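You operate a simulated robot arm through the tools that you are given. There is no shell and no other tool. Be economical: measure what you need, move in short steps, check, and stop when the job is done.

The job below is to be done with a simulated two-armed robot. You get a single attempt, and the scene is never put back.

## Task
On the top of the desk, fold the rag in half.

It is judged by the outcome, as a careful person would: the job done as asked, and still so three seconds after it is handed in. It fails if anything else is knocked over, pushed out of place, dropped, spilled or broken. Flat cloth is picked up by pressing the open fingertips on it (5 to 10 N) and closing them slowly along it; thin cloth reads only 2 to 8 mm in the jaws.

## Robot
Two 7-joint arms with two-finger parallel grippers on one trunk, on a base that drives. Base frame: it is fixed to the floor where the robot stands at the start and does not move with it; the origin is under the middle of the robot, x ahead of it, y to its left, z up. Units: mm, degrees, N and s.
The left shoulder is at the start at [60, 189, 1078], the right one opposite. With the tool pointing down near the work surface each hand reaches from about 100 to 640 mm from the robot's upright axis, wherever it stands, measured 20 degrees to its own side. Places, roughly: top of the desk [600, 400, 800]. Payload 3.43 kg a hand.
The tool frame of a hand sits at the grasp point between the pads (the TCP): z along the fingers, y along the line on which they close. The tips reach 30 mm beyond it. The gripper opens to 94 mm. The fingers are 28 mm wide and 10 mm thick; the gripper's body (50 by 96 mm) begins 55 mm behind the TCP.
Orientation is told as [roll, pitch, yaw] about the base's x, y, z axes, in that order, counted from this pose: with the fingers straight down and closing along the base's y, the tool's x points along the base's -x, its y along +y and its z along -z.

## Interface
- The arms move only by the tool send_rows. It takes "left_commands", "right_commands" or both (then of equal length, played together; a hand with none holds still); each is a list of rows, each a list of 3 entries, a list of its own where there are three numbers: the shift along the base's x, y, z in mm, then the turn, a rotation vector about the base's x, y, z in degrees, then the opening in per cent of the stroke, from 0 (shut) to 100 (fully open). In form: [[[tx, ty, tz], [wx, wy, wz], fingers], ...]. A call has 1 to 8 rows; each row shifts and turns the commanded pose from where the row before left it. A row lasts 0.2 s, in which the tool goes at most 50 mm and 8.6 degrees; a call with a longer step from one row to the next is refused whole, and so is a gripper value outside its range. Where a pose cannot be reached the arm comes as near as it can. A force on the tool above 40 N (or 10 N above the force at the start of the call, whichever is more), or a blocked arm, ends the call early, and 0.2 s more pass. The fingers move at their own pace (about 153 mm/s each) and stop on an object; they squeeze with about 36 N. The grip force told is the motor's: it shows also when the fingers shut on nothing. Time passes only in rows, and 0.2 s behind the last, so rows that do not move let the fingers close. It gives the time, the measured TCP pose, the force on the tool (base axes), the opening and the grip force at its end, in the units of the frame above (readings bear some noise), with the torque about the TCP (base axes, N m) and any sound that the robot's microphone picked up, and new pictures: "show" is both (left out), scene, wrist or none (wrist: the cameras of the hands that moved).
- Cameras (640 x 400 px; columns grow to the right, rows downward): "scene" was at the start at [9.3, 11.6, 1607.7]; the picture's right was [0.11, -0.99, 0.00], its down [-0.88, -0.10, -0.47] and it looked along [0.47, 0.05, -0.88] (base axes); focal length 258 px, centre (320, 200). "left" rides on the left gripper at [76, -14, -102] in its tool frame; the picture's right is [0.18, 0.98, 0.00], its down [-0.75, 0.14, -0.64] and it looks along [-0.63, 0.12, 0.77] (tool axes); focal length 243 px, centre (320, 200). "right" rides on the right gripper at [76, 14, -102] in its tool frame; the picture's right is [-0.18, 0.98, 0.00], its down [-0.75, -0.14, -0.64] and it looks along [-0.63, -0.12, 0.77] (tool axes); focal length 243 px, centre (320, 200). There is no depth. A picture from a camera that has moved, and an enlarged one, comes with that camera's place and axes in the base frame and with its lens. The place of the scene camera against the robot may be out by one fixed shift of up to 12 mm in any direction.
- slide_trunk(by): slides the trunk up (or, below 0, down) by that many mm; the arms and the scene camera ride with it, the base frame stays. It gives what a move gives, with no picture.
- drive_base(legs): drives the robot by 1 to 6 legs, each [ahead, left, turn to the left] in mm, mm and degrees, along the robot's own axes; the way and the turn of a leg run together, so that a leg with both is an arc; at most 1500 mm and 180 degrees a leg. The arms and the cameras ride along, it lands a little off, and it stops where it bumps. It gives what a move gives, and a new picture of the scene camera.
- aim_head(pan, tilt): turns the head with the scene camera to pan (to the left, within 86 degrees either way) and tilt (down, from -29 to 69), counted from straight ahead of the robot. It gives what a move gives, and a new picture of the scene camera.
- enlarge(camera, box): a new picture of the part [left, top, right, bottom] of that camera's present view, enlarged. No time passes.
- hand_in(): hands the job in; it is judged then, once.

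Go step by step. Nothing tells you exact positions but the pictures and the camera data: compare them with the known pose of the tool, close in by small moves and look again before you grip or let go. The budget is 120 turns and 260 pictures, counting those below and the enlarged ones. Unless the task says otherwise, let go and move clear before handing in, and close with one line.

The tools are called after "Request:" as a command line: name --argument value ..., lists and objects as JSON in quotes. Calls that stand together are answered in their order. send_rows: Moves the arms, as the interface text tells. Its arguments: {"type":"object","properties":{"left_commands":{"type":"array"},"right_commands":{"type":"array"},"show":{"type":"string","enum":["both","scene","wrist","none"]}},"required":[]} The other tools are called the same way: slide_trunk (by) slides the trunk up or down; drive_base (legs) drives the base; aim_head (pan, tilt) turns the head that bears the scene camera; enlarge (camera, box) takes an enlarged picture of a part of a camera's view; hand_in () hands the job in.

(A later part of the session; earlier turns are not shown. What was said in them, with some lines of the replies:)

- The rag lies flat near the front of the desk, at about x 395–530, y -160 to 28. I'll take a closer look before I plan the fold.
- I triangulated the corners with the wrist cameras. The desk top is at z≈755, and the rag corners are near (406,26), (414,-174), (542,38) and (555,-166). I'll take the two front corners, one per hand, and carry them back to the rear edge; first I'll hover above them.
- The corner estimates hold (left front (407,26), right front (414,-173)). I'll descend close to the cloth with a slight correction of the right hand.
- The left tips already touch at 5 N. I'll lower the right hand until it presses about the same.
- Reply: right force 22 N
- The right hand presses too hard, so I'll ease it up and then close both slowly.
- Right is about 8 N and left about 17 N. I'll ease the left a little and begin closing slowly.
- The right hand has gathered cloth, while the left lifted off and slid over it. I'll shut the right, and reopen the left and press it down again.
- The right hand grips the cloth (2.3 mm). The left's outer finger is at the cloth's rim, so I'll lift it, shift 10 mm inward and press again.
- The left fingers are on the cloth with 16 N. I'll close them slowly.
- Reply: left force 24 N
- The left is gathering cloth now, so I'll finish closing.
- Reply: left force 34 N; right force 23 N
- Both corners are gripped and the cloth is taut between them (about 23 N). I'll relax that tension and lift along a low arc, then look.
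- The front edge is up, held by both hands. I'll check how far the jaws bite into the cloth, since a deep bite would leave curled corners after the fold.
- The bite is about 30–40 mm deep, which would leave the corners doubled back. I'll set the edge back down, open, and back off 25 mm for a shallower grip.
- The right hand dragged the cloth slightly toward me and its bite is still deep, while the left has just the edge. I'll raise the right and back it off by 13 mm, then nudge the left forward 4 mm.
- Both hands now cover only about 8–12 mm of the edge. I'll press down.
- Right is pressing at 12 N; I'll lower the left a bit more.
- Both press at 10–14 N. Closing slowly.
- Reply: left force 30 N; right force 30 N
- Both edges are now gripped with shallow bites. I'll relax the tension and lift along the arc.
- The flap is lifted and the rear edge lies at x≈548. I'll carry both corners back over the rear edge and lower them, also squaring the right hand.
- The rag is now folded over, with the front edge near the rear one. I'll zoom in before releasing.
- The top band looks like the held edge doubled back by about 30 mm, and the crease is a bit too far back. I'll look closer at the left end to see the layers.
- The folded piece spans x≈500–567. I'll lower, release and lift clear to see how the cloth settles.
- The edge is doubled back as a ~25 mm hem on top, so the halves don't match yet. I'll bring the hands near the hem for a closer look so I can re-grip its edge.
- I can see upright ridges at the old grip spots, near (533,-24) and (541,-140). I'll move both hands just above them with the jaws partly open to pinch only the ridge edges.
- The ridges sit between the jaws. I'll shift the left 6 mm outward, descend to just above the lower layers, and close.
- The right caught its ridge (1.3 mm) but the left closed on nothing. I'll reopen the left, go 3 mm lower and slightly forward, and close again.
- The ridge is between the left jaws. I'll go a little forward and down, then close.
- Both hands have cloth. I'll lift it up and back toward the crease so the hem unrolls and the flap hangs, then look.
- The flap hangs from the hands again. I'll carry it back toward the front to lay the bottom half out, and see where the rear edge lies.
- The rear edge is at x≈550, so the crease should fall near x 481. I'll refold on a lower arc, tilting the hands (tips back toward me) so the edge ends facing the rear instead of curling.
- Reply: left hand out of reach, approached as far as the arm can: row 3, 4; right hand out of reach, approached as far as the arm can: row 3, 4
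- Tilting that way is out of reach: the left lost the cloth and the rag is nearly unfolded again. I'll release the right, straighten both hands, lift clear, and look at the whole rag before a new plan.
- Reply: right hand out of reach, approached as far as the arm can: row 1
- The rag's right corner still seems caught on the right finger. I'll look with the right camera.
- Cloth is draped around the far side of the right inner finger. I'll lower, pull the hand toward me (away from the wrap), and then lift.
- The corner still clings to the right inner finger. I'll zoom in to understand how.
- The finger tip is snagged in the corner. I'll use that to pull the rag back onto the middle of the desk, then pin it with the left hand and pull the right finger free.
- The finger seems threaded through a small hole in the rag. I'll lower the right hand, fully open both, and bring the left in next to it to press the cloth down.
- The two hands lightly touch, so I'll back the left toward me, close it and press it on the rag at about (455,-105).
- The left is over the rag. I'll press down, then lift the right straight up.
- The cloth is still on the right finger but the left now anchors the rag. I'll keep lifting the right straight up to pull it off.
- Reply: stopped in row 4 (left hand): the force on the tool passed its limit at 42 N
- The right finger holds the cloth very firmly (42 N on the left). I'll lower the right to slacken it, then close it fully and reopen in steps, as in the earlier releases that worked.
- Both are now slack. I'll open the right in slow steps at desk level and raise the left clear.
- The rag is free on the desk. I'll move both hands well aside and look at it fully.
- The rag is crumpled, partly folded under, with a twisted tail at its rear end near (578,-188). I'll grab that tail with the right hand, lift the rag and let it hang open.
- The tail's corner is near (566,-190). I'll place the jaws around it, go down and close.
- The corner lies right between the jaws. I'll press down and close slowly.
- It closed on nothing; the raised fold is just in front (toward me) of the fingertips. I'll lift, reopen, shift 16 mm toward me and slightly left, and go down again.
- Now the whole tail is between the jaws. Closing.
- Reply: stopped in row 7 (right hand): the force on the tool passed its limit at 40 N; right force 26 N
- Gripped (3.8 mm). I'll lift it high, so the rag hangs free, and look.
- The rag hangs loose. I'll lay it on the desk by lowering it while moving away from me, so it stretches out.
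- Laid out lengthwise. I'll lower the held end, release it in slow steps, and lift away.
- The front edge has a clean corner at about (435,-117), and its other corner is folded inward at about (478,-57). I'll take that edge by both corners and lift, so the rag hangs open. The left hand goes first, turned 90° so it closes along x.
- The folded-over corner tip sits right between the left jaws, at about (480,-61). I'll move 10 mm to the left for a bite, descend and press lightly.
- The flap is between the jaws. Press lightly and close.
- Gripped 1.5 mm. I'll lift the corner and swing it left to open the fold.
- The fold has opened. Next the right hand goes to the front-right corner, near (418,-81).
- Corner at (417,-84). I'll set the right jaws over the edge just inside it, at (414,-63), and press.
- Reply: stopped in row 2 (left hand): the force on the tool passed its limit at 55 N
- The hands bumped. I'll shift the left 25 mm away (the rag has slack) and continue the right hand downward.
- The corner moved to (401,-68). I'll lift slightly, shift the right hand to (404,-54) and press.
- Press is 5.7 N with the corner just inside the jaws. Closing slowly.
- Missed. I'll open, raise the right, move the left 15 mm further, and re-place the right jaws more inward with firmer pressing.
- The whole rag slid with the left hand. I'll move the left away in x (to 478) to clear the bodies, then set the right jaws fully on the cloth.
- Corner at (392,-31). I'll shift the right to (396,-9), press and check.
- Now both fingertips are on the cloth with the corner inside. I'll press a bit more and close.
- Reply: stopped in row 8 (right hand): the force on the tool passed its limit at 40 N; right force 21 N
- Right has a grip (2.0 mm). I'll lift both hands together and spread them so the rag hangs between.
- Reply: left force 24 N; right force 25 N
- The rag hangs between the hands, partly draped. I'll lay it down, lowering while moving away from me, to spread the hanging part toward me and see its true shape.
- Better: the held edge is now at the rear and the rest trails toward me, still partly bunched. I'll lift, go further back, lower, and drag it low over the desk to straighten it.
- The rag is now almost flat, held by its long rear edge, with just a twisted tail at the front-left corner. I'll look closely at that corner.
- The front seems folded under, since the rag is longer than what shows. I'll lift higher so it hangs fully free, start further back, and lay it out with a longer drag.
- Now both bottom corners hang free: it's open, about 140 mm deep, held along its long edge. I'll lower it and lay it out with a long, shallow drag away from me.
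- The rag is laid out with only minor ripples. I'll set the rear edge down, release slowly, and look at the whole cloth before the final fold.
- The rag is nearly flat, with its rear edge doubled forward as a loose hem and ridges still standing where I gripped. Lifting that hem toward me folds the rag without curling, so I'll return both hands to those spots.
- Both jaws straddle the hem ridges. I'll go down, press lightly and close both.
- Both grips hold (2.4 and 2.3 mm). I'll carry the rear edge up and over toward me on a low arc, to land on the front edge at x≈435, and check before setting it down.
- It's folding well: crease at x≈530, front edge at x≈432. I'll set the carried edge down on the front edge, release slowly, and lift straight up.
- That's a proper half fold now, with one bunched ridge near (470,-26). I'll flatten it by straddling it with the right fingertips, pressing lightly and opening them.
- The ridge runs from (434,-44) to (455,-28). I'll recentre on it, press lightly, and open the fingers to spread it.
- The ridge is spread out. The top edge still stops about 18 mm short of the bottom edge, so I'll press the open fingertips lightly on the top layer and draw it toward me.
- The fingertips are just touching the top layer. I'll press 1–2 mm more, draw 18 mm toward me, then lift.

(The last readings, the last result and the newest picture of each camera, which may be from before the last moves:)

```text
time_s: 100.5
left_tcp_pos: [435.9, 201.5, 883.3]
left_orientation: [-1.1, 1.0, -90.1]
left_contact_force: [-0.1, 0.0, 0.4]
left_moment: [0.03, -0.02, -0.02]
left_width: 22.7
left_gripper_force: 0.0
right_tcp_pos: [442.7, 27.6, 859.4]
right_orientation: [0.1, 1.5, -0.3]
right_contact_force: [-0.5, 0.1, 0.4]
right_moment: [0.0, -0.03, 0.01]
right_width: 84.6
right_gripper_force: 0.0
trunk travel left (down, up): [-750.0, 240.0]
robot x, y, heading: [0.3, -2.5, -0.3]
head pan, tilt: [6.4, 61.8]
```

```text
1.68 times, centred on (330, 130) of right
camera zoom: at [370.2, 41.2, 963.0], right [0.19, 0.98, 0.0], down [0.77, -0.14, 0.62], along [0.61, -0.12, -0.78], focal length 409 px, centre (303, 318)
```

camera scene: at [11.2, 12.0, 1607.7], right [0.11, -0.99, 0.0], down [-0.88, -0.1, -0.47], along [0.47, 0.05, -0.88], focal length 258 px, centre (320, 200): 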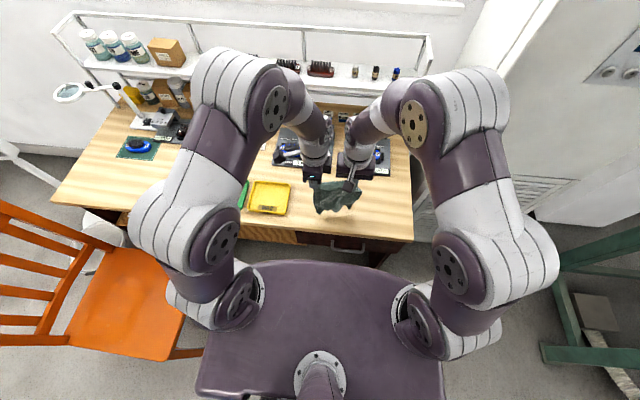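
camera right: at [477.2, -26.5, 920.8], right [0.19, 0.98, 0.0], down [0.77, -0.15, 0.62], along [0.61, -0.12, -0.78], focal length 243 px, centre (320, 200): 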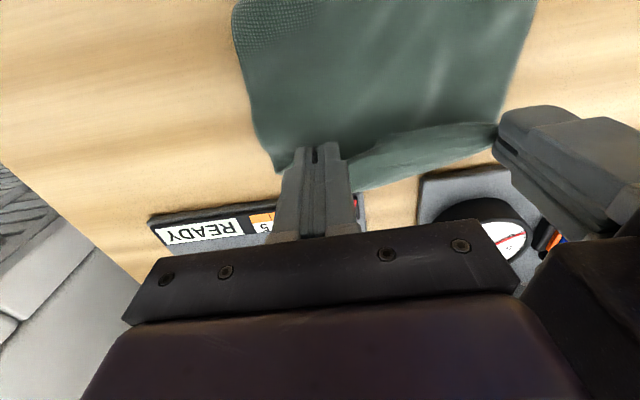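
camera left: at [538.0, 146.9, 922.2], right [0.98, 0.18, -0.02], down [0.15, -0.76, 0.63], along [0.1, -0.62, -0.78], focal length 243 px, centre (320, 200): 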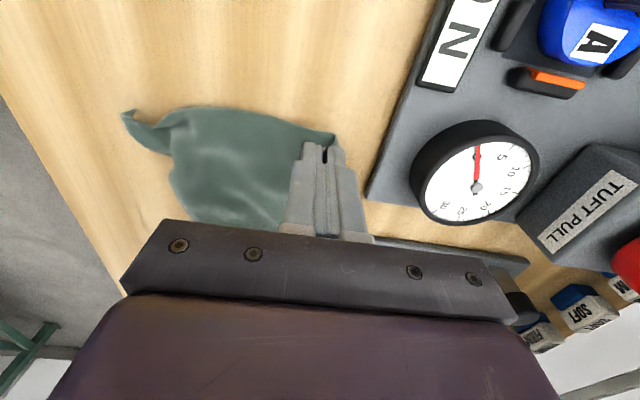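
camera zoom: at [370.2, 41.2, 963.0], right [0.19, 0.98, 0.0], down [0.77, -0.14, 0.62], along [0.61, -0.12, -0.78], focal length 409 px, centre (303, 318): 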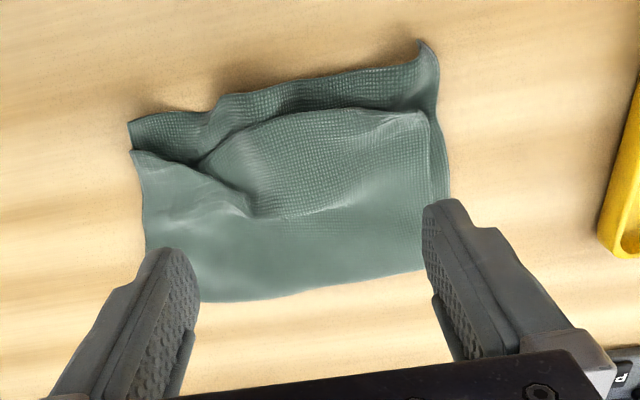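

The top edge now lies within about 13 mm of the bottom edge and the fold is flat and even. I'll withdraw the right hand and take a last look.

Request:
send_rows --right_commands '[[[0, -30, 25], [0, 0, 0], 90], [[0, -45, 10], [0, 0, 0], 60], [[0, -45, 5], [0, 0, 0], 60], [[0, -45, 0], [0, 0, 0], 60], [[0, -30, 0], [0, 0, 0], 60]]' --show "scene"

Request:
enlarge --camera "scene" --box '[300, 155, 380, 220]'

```text
time_s: 101.7
left_tcp_pos: [437.7, 201.6, 884.4]
left_orientation: [-1.0, 1.1, -90.1]
left_contact_force: [-0.5, 0.1, -0.3]
left_moment: [0.03, -0.01, -0.01]
left_width: 22.7
left_gripper_force: 0.1
right_tcp_pos: [444.4, -168.9, 898.4]
right_orientation: [0.1, 1.4, -0.2]
right_contact_force: [0.4, -0.4, -0.5]
right_moment: [0.01, -0.02, -0.01]
right_width: 56.6
right_gripper_force: 0.1
trunk travel left (down, up): [-750.0, 240.0]
robot x, y, heading: [-3.3, -0.7, 0.4]
head pan, tilt: [6.4, 61.8]
camera scene: at [9.5, 11.0, 1607.7], right [0.11, -0.99, 0.0], down [-0.88, -0.1, -0.47], along [0.47, 0.05, -0.88], focal length 258 px, centre (320, 200)
```

scene: 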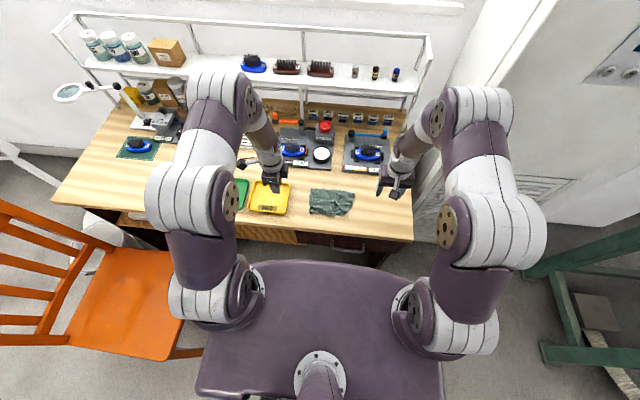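

```text
6.15 times, centred on (340, 188) of scene
camera zoom: at [9.5, 11.0, 1607.7], right [0.11, -0.99, 0.0], down [-0.88, -0.1, -0.47], along [0.47, 0.05, -0.88], focal length 1587 px, centre (197, 277)
```

zoom: 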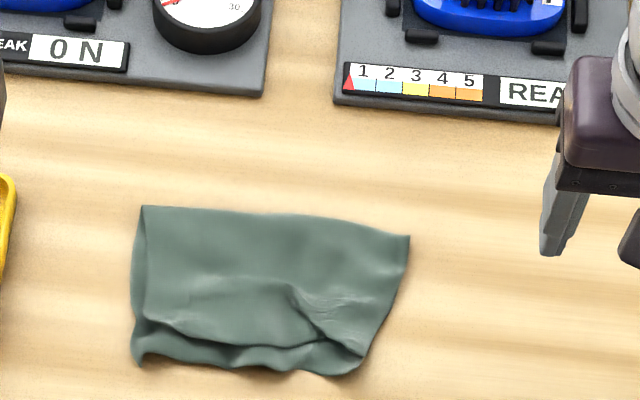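

The rag lies folded in half on the desk with its edges nearly matching. From the pictures, everything else is in its place and both hands are clear, so I'm handing in.

Request:
hand_in

```text
The job is handed in.
```

The rag is folded in half on the desk top; its top edge stops about 13 mm short of the bottom edge and a few wrinkles remain, and nothing else looks moved in the last pictures.
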